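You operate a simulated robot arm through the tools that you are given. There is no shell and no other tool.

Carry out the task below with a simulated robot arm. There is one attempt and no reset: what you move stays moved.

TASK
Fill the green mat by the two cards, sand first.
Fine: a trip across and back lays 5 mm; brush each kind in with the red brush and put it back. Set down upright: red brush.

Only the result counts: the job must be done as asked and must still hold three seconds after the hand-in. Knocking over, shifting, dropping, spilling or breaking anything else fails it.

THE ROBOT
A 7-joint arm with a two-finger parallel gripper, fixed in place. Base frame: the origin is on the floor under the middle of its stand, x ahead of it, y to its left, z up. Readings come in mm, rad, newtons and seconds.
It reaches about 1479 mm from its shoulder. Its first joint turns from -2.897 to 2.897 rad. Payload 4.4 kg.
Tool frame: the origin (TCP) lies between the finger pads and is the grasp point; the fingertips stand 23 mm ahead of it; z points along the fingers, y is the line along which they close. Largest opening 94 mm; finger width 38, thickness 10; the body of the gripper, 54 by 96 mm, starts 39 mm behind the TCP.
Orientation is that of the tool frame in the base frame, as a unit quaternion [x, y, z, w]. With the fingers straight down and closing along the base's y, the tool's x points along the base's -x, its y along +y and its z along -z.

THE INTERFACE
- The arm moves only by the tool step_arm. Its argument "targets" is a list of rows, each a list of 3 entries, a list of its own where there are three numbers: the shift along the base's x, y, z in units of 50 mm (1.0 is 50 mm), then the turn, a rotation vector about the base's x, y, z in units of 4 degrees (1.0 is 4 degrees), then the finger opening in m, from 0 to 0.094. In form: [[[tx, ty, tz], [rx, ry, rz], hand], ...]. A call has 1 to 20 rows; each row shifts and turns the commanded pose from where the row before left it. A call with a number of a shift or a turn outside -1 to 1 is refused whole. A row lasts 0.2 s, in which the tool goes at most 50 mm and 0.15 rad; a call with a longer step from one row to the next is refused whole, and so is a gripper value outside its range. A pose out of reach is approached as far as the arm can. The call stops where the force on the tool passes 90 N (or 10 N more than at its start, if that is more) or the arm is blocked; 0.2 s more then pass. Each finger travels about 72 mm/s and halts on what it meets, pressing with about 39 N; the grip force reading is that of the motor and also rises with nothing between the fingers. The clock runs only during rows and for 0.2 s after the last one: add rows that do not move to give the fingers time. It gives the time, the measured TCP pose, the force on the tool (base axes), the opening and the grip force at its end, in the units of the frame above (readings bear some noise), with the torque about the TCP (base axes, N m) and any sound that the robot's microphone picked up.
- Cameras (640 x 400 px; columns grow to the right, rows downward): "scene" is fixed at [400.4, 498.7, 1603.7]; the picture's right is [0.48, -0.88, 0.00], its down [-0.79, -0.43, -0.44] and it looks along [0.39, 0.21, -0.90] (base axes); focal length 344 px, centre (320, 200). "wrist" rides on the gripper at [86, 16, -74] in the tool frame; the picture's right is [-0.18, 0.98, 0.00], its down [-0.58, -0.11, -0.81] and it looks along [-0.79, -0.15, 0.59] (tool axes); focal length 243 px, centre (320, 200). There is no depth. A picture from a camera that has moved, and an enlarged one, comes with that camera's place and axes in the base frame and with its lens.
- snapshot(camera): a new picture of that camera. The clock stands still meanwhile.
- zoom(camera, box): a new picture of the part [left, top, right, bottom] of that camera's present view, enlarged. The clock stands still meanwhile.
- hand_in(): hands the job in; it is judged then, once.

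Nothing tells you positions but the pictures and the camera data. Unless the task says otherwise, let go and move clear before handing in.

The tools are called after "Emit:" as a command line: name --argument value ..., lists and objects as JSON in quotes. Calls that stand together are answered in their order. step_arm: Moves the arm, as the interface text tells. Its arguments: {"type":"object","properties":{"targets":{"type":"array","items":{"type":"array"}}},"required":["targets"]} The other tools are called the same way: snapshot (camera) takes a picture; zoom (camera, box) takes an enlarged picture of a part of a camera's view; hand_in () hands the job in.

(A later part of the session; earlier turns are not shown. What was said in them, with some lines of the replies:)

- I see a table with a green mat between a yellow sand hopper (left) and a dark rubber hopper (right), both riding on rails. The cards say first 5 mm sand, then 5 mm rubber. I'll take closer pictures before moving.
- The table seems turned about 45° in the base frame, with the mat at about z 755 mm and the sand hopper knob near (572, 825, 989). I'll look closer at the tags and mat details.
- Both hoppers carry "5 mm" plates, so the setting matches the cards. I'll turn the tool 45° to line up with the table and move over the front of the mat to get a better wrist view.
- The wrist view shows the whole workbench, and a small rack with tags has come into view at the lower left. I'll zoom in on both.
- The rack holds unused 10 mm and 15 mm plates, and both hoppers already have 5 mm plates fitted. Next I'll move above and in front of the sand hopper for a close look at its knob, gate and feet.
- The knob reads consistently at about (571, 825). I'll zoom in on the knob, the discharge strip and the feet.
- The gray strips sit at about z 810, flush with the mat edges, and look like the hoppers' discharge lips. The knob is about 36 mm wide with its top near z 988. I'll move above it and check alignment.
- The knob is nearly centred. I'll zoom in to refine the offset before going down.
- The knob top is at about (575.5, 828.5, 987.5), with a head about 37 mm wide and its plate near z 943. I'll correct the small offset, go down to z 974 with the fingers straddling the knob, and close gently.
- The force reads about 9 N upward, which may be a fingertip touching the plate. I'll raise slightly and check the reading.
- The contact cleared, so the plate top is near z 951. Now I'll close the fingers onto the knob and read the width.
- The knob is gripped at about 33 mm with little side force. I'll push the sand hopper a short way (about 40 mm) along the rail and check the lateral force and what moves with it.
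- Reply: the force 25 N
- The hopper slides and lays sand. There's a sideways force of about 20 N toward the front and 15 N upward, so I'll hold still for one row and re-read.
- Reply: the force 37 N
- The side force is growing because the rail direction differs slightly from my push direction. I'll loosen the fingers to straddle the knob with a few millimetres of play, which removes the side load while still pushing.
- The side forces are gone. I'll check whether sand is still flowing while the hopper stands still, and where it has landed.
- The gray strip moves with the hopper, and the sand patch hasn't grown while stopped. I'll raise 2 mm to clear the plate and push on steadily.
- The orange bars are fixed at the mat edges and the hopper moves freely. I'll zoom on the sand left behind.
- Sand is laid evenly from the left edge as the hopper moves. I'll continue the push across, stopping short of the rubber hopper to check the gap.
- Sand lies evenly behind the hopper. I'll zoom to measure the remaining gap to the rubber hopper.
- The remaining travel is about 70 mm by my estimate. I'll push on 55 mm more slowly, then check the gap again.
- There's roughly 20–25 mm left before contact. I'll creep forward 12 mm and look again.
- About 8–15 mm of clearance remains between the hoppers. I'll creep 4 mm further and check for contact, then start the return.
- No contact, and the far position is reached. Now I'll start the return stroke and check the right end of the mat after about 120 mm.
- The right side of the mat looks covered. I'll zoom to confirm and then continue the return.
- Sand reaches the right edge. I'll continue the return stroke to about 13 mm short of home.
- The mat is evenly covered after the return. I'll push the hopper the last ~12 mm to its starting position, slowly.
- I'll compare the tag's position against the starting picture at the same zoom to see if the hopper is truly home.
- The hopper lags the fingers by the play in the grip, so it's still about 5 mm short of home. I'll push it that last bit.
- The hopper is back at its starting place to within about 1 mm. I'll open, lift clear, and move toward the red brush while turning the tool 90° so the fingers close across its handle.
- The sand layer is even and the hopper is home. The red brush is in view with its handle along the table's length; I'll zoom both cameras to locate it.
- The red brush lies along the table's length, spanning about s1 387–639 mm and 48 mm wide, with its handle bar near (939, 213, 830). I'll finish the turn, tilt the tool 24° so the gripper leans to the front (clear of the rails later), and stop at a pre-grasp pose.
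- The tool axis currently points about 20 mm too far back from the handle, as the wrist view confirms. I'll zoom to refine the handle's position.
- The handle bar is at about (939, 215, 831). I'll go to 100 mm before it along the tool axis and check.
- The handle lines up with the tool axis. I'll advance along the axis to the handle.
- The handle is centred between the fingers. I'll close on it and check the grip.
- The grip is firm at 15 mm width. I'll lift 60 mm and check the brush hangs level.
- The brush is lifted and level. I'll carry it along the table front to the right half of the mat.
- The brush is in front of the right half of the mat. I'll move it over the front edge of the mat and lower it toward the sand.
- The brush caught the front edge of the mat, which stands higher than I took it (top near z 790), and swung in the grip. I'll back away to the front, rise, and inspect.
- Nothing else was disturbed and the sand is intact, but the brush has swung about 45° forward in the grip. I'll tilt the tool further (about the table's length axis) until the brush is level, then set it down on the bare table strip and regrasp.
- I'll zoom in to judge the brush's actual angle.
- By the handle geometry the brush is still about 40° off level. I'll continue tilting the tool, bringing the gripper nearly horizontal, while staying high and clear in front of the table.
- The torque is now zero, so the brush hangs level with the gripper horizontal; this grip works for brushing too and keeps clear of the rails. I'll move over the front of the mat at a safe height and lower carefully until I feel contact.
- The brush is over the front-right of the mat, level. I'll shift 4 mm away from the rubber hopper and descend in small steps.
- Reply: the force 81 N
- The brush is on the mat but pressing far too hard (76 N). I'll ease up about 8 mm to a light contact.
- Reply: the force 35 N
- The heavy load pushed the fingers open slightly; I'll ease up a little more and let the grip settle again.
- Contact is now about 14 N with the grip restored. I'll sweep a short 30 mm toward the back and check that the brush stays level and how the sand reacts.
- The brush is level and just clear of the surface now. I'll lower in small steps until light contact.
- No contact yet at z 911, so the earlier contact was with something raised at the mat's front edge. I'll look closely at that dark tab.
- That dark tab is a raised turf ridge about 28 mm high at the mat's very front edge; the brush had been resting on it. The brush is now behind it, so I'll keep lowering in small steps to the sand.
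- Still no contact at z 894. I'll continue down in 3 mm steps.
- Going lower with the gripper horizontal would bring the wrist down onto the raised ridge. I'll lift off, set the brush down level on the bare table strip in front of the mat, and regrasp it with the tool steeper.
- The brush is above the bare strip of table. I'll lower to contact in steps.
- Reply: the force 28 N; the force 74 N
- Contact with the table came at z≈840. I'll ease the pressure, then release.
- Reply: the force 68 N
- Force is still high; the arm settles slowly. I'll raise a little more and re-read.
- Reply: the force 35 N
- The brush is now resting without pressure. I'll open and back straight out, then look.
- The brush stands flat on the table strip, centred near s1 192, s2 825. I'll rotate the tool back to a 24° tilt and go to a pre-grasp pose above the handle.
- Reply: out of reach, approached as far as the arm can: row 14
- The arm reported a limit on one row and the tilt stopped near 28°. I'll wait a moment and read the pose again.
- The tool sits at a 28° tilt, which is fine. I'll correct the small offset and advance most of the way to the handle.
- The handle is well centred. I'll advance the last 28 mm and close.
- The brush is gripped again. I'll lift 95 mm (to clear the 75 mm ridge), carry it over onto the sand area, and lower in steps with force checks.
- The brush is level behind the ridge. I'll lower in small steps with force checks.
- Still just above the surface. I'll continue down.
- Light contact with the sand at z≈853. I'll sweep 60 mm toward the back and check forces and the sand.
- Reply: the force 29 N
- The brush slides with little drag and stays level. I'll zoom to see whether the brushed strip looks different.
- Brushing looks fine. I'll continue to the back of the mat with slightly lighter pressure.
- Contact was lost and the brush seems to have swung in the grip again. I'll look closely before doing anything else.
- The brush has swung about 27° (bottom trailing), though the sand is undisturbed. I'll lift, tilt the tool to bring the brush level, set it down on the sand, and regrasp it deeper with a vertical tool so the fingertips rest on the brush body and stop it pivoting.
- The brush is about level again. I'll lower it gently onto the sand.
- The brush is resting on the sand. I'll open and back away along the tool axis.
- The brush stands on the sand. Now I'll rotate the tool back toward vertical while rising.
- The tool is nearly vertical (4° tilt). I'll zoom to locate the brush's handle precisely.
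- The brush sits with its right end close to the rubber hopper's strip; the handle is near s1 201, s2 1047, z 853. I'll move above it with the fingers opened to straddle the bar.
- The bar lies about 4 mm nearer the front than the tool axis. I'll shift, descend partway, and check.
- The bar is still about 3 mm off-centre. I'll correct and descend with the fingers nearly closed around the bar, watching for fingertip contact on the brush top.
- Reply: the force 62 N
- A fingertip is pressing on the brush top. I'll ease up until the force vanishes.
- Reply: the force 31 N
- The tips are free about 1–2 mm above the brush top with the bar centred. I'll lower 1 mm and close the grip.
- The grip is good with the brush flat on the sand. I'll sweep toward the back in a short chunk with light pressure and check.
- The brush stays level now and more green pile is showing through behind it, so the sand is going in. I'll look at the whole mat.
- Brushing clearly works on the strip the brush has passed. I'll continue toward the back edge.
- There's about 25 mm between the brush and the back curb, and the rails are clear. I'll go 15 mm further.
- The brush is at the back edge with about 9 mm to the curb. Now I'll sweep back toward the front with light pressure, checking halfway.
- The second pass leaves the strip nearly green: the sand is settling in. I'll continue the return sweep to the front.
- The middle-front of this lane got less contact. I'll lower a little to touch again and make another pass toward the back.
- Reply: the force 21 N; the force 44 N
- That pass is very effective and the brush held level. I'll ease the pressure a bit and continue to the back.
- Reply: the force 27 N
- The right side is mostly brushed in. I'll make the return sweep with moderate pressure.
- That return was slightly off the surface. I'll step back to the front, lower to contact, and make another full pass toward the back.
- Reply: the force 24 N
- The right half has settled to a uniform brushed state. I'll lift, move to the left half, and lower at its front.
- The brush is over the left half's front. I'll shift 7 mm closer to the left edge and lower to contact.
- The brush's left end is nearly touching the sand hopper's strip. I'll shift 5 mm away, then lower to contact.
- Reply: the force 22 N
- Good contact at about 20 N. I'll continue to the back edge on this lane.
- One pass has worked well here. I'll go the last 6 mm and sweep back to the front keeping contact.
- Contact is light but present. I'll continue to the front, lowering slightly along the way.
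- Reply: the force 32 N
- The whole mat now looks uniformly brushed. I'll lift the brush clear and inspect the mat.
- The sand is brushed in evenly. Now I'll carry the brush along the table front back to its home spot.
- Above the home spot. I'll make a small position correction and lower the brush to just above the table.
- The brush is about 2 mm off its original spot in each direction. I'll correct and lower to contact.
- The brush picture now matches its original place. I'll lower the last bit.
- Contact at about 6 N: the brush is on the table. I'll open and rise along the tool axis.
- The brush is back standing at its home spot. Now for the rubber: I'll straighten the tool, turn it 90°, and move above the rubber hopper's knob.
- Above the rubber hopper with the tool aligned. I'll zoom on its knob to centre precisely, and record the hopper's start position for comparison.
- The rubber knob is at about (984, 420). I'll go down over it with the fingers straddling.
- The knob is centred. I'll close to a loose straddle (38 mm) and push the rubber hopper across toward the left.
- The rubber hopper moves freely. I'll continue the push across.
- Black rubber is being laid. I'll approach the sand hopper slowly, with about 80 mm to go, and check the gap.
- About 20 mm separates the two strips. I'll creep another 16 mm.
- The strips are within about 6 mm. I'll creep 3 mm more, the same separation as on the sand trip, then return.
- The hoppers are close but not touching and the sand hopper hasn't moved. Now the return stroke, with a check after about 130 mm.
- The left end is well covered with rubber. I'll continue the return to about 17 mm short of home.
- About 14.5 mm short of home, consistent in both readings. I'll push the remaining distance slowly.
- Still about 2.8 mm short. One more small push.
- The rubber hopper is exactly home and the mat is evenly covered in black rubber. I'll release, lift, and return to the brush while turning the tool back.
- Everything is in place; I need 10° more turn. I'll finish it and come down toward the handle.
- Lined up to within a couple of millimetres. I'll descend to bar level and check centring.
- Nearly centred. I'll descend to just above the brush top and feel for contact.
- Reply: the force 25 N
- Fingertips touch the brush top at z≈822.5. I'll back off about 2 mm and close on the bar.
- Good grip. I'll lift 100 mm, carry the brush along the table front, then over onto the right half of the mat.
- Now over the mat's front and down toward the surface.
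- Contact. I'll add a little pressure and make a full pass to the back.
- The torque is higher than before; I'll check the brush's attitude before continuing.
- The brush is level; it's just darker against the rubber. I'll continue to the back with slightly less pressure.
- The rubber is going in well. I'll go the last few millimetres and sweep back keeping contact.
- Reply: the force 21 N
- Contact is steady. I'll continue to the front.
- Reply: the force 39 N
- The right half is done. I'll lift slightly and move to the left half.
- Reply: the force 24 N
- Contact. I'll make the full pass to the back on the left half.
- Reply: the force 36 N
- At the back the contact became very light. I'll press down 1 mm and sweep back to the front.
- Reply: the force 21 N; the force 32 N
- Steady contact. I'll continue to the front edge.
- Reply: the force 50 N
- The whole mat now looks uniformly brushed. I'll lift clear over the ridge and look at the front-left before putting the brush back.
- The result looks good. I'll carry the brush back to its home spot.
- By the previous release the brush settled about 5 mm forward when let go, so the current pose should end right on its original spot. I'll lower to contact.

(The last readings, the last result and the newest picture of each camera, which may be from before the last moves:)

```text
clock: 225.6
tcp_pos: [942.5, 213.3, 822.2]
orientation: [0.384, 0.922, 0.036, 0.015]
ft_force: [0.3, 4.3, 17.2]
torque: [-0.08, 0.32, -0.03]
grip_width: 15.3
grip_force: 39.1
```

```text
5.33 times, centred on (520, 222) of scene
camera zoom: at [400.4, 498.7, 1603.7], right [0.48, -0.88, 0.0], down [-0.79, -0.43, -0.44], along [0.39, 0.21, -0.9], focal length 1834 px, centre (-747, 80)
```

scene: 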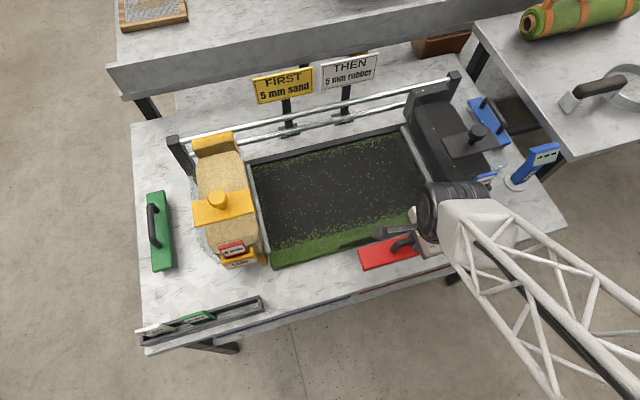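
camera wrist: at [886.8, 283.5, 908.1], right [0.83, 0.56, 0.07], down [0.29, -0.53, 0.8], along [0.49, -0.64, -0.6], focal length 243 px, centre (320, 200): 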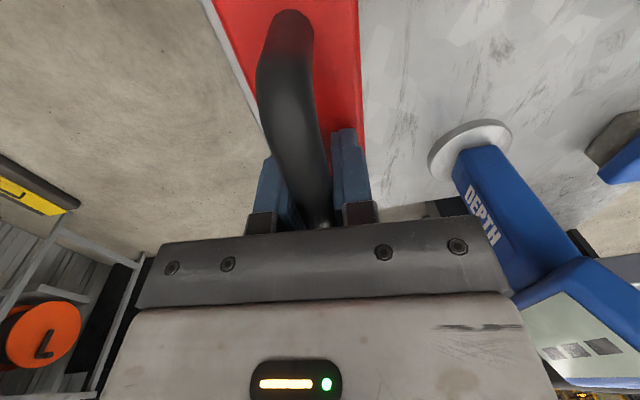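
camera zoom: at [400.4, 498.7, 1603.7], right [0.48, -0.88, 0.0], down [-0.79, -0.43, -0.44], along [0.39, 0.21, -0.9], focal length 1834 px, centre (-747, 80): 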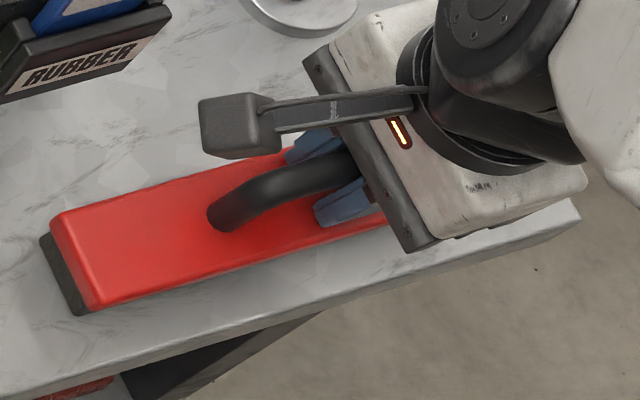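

The brush is on the table. I'll relieve the pressure, open, and lift away.

Emit:
step_arm --targets '[[[0, 0, 0.015], [0, 0, 0], 0.004], [[0, 0, 0.005], [0, 0, 0], 0.012], [[0, 0, 0], [0, 0, 0], 0.02], [[0, 0, 0], [0, 0, 0], 0.028], [[0, 0, 0], [0, 0, 0], 0.03], [[-0.02, -0.025, 0.4], [0, 0, 0], 0.03], [[-0.035, -0.04, 0.7], [0, 0, 0], 0.04], [[-0.04, -0.045, 0.8], [0, 0, 0], 0.05], [[0, 0, 0.9], [0, 0, 0], 0.06], [[0, 0, 0.9], [0, 0, 0], 0.06], [[0, 0, 0], [0, 0, 0], 0.06]]'

Emit:
zoom --camera "scene" --box '[460, 190, 580, 255]'

Emit:
snapshot --camera "scene"

Emit:
snapshot --camera "wrist"

```text
clock: 228.0
tcp_pos: [939.7, 205.9, 1008.2]
orientation: [0.384, 0.923, 0.035, 0.015]
ft_force: [0.6, -0.1, -1.2]
torque: [0.02, 0.04, 0.0]
grip_width: 60.3
grip_force: 0.0
```

```text
5.33 times, centred on (520, 222) of scene
camera zoom: at [400.4, 498.7, 1603.7], right [0.48, -0.88, 0.0], down [-0.79, -0.43, -0.44], along [0.39, 0.21, -0.9], focal length 1834 px, centre (-747, 80)
```

zoom: 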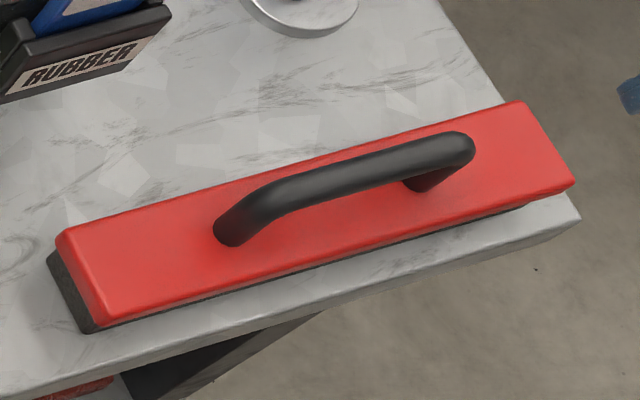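

```text
taken
```

scene: 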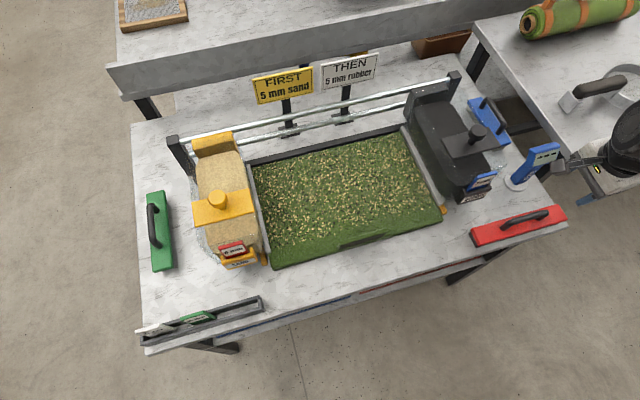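

```text
taken
camera wrist: at [885.2, 273.9, 1082.9], right [0.83, 0.56, 0.07], down [0.29, -0.53, 0.8], along [0.48, -0.64, -0.6], focal length 243 px, centre (320, 200)
```

wrist: 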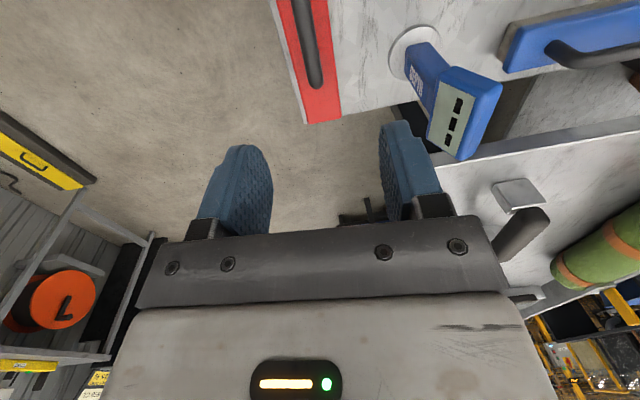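

The brush is upright at home within about 5 mm. I'll check the mat edges and both hoppers closely before handing in.

Emit:
zoom --camera "scene" --box '[230, 150, 350, 275]'

Emit:
zoom --camera "scene" --box '[340, 120, 460, 255]'

Emit:
zoom --camera "scene" --box '[130, 110, 290, 280]'

Emit:
zoom --camera "scene" --box '[390, 60, 580, 260]'

```text
3.20 times, centred on (290, 212) of scene
camera zoom: at [400.4, 498.7, 1603.7], right [0.48, -0.88, 0.0], down [-0.79, -0.43, -0.44], along [0.39, 0.21, -0.9], focal length 1100 px, centre (416, 160)
```

zoom: 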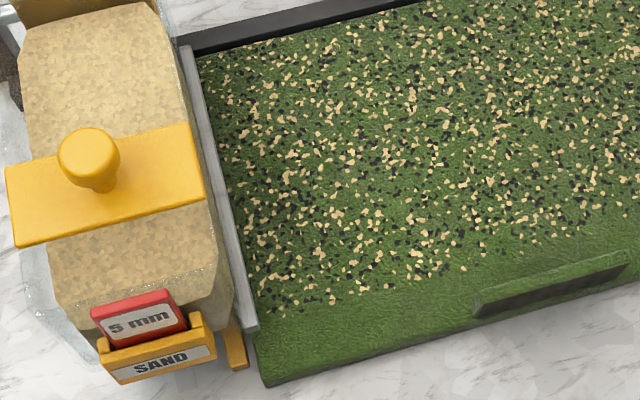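

```text
2.96 times, centred on (400, 188) of scene
camera zoom: at [400.4, 498.7, 1603.7], right [0.48, -0.88, 0.0], down [-0.79, -0.43, -0.44], along [0.39, 0.21, -0.9], focal length 1019 px, centre (83, 237)
```

zoom: 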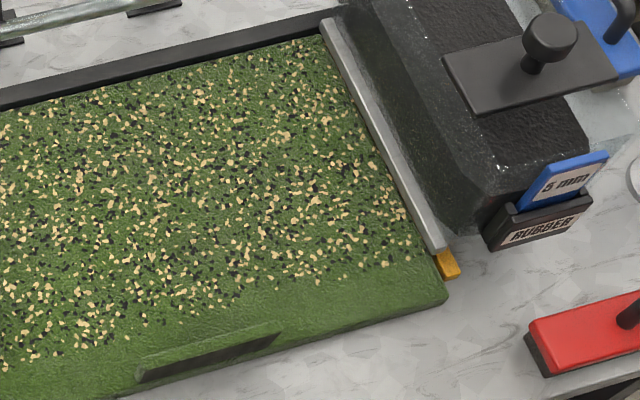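

```text
2.35 times, centred on (210, 195) of scene
camera zoom: at [400.4, 498.7, 1603.7], right [0.48, -0.88, 0.0], down [-0.79, -0.43, -0.44], along [0.39, 0.21, -0.9], focal length 809 px, centre (579, 212)
```

zoom: 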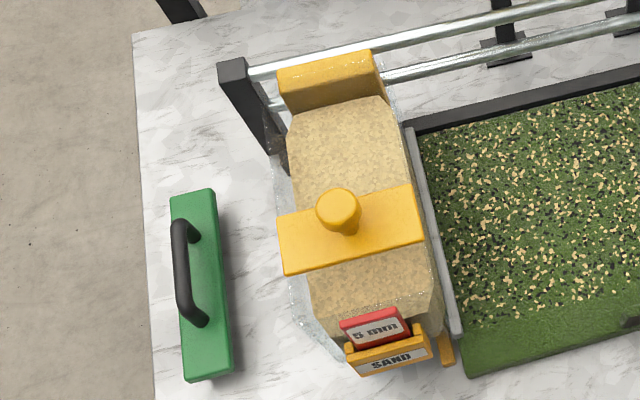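

```text
2.00 times, centred on (485, 160) of scene
camera zoom: at [400.4, 498.7, 1603.7], right [0.48, -0.88, 0.0], down [-0.79, -0.43, -0.44], along [0.39, 0.21, -0.9], focal length 688 px, centre (-10, 280)
```

zoom: 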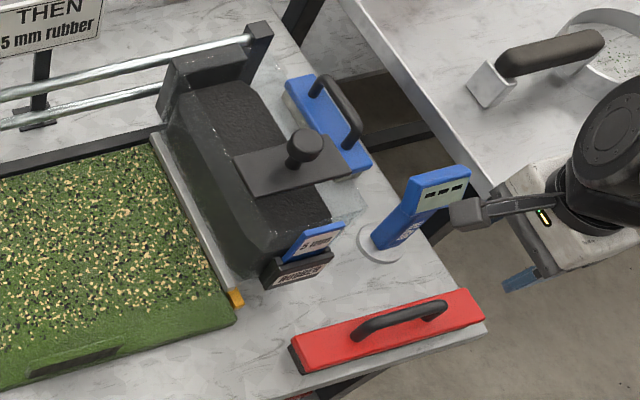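

The mat is evenly filled and brushed to its edges, both hoppers are home, and the brushes, gauge and plates are undisturbed. I'll move the arm clear, then hand in.

Emit:
step_arm --targets '[[[0, 0, 0.6], [0, 0, 0], 0.06], [[-0.3, -0.3, 0.6], [0, 0, 0], 0.06], [[-0.5, -0.4, 0.5], [0, 0, 0], 0.06], [[-0.5, 0, 0.3], [0, 0, 0], 0.06], [[-0.5, 0, 0], [0, 0, 0], 0.06], [[0, 0, 0], [0, 0, 0], 0.06], [[0, 0, 0], [0, 0, 0], 0.06]]'

Emit:
snapshot --camera "scene"

```text
clock: 229.6
tcp_pos: [848.3, 173.3, 1106.4]
orientation: [0.384, 0.922, 0.036, 0.016]
ft_force: [0.3, -0.1, -0.1]
torque: [0.02, -0.01, 0.0]
grip_width: 60.2
grip_force: 0.0
```

```text
taken
```

scene: 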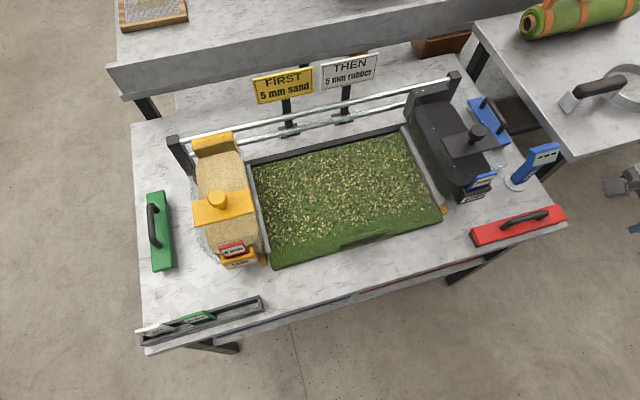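

The scene is as it should be: sand and then rubber laid and brushed in, both hoppers home, the red brush upright in its place, and the arm clear. I'm handing in.

Emit:
hand_in

```text
The job is handed in.
```

The green mat is filled by the two cards: one trip across and back of sand, then one of rubber, each brushed in with the red brush. I did not measure the 5 mm depths with the gauge. They rest on the 5 mm plates already in both hoppers and on one complete trip of each.

- **Mat:** in the last pictures the sand and rubber show evenly right to the edges of the filled area. The front strip of roughly 30 mm, where the raised ridge stands, got no sand or rubber. The hoppers do not reach it.
- **Hoppers:** both are back at their starting places to within about 1 mm.
- **Red brush:** it stands upright at its home spot, about 5 mm off where it started.
- **Everything else:** the green and blue brushes, depth gauge and plate rack look unmoved. The arm is clear.

During the sand brushing, the brush struck the raised ridge at the mat's front edge and swung in the grip. I had to set it down and regrip it twice, once on the bare table and once on the sand. I also pressed it onto the ridge with about 76 N. The ridge looked unchanged afterwards.
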